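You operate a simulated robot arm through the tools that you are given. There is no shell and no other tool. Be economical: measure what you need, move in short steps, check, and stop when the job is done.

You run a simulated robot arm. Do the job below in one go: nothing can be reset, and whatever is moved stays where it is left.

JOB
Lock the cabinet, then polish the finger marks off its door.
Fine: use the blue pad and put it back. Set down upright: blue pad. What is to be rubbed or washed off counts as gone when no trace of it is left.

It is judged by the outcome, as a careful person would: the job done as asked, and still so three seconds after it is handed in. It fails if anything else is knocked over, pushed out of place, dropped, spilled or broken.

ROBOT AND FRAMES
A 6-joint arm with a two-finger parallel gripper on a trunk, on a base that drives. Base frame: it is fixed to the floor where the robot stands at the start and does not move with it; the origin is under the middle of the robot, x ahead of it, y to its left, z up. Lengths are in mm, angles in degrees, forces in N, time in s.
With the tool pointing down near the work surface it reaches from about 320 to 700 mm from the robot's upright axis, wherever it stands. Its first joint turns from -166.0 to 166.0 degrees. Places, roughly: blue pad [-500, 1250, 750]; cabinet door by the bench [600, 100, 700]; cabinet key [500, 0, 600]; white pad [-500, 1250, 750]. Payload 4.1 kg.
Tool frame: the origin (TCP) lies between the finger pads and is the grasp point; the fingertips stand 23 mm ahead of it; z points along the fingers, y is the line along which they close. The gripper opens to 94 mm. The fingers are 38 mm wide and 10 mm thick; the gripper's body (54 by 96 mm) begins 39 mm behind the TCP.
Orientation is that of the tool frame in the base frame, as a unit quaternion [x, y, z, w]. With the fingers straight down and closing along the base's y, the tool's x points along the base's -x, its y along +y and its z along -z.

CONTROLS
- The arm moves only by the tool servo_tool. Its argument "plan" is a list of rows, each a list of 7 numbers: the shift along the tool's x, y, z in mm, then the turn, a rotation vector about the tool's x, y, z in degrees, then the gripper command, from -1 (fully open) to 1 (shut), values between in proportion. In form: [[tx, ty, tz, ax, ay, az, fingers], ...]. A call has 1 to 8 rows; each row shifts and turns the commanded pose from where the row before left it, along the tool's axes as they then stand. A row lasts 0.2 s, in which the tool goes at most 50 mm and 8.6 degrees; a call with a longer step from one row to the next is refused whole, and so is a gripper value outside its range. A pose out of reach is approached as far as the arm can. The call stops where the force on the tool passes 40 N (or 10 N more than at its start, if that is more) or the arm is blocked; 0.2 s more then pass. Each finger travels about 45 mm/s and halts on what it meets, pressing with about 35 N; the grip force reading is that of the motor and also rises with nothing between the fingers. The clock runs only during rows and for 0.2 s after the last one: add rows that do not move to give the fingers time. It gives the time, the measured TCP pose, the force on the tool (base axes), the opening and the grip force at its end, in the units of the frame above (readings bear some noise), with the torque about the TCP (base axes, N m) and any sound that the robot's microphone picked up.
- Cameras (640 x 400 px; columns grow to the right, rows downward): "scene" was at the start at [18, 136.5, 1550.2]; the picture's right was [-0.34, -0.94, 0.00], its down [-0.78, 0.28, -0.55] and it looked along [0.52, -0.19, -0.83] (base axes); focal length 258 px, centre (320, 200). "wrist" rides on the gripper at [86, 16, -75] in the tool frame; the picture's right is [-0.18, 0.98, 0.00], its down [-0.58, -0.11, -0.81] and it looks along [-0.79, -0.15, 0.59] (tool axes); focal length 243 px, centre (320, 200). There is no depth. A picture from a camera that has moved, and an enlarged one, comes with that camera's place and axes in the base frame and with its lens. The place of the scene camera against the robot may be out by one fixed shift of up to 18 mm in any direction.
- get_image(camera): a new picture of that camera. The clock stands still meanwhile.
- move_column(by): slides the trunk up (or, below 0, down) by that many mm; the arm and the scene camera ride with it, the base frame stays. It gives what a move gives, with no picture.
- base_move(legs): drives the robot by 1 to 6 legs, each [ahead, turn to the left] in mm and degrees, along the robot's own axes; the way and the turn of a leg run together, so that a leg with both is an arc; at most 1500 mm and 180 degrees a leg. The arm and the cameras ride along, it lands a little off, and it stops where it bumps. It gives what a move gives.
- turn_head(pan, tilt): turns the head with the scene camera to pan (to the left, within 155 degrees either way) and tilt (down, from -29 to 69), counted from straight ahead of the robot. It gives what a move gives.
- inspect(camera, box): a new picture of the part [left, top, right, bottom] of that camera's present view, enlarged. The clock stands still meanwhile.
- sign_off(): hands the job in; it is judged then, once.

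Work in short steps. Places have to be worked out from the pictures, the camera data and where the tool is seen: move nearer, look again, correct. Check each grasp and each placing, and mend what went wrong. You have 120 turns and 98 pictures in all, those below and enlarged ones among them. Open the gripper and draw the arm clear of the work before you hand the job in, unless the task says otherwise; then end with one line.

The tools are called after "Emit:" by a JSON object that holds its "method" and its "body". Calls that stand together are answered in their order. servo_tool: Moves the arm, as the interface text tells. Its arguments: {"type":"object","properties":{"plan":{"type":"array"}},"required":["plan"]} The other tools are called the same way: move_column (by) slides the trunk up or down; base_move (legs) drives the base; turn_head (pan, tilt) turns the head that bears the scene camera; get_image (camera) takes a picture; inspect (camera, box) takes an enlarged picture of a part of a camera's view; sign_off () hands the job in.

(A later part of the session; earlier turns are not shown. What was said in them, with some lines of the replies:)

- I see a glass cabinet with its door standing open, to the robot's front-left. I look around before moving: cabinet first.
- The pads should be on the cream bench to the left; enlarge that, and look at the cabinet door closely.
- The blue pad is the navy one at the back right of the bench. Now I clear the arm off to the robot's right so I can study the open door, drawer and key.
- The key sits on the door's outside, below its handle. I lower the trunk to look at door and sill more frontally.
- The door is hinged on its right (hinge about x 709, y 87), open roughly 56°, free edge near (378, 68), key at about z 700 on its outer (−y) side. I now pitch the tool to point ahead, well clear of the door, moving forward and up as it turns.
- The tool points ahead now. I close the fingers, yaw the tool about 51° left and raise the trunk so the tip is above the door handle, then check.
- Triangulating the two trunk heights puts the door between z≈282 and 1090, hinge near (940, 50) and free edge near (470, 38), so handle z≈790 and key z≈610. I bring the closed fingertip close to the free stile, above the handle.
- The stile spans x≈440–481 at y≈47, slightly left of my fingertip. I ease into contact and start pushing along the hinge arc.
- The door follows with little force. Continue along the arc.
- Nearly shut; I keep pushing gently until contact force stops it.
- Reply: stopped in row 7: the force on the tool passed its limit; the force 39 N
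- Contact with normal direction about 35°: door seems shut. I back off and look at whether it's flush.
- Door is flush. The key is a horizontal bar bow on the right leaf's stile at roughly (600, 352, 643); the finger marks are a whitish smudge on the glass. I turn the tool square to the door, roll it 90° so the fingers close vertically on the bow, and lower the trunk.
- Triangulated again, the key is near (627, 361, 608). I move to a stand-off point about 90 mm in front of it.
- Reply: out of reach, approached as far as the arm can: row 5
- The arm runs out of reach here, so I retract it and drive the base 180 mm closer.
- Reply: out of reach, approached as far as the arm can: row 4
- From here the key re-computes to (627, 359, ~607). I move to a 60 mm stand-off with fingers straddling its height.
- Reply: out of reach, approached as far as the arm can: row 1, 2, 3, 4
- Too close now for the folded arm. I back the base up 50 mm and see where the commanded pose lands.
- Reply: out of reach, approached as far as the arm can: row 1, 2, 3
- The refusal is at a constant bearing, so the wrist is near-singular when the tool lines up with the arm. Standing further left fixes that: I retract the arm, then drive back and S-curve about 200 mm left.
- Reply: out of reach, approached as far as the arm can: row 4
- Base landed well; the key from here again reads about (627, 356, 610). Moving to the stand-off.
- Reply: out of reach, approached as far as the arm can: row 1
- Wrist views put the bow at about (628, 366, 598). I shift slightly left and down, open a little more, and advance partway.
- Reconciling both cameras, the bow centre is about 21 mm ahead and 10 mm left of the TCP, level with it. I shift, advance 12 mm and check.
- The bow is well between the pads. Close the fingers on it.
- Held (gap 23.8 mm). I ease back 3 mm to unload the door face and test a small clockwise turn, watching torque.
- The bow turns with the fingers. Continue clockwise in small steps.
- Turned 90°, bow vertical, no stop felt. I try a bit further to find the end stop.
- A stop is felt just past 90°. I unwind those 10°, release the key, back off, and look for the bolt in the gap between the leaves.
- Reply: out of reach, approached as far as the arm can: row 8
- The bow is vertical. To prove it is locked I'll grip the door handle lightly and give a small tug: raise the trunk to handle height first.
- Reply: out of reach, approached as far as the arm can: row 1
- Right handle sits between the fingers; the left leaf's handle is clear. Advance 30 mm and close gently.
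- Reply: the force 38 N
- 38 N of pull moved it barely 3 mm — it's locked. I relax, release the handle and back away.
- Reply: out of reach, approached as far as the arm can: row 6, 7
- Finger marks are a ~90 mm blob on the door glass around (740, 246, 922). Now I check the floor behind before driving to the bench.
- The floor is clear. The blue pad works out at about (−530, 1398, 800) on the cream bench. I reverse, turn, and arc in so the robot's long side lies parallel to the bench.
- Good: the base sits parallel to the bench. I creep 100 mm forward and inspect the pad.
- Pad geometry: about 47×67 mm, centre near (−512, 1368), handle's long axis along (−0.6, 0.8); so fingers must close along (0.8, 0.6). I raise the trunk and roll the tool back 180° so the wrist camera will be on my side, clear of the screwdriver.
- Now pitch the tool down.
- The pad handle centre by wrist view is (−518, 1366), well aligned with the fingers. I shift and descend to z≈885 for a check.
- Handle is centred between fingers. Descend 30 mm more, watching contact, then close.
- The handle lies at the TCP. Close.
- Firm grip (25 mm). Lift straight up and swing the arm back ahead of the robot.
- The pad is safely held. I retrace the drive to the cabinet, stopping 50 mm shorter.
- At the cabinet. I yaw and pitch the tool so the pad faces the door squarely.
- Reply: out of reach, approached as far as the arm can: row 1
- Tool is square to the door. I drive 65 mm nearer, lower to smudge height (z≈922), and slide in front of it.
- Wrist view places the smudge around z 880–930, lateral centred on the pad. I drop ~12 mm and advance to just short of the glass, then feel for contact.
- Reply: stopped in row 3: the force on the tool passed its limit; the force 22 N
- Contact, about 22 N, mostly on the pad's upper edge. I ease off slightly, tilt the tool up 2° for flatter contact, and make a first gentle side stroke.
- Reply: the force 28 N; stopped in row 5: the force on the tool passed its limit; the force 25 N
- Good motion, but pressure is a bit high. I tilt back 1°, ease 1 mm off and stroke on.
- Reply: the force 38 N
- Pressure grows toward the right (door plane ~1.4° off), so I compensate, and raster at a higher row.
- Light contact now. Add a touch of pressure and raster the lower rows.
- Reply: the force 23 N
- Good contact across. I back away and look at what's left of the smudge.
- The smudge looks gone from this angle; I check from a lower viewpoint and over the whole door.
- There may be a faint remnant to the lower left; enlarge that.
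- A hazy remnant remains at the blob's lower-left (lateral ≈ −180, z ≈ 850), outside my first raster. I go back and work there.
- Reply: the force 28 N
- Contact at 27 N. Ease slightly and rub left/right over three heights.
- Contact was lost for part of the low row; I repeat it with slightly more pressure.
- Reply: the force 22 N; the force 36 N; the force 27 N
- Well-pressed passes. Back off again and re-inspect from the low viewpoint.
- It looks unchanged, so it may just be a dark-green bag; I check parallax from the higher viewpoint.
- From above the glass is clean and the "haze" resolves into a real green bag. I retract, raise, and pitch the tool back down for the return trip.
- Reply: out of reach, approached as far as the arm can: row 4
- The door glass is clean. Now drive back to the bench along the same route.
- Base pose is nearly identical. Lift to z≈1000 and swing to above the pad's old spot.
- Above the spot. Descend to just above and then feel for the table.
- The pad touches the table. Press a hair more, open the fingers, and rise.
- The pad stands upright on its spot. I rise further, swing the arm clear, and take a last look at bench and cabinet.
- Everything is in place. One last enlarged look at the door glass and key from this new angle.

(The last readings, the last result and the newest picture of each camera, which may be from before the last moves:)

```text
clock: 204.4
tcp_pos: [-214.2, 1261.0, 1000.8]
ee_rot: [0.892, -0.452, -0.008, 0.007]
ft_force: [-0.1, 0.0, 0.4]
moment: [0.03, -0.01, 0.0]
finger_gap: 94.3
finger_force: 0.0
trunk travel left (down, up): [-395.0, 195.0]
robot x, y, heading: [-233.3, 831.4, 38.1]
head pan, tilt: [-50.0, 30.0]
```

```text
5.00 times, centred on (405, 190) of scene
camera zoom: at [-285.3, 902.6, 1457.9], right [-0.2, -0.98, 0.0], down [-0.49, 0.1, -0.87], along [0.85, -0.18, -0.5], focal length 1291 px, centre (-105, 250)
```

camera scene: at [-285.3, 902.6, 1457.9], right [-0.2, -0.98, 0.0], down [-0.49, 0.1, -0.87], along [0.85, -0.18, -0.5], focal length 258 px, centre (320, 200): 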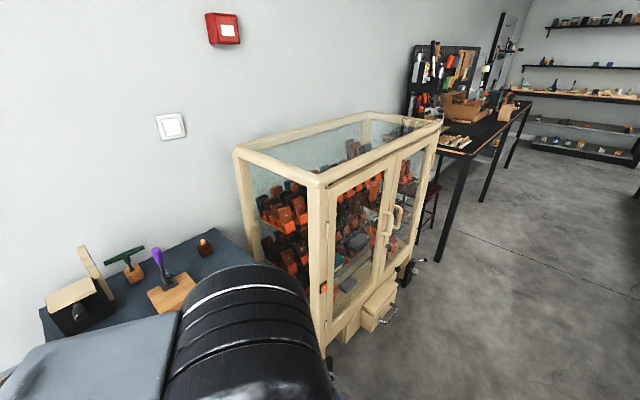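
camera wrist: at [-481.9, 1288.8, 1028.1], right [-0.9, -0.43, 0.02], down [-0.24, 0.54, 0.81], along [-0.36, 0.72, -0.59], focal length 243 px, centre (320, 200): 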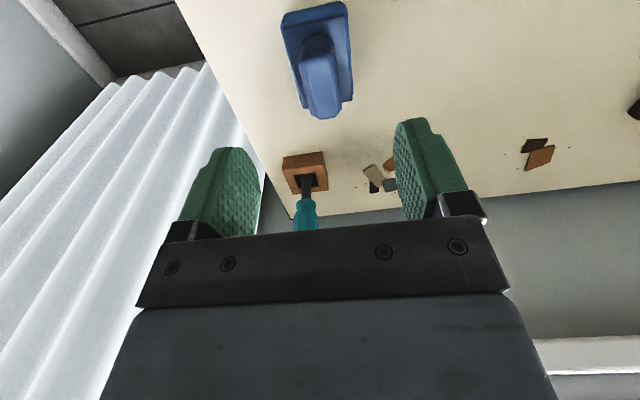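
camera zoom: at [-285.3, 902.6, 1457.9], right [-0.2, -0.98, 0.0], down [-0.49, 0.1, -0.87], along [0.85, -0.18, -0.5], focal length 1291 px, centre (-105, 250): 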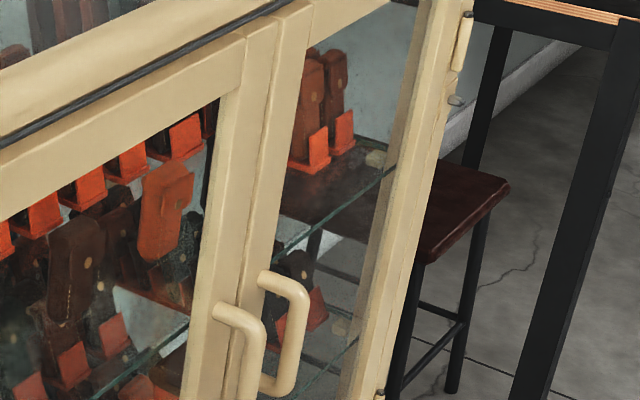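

The door is closed and locked, the glass is clear, and the blue pad is back upright with the arm clear, so I hand the job in.

Emit:
{"method": "sign_off", "body": {}}

```text
The job is handed in.
```

The cabinet is shut and locked (a 38 N tug on the handle barely moved it), the finger marks are off the door glass with no trace visible in the final pictures, and the blue pad is back upright on its spot on the bench.
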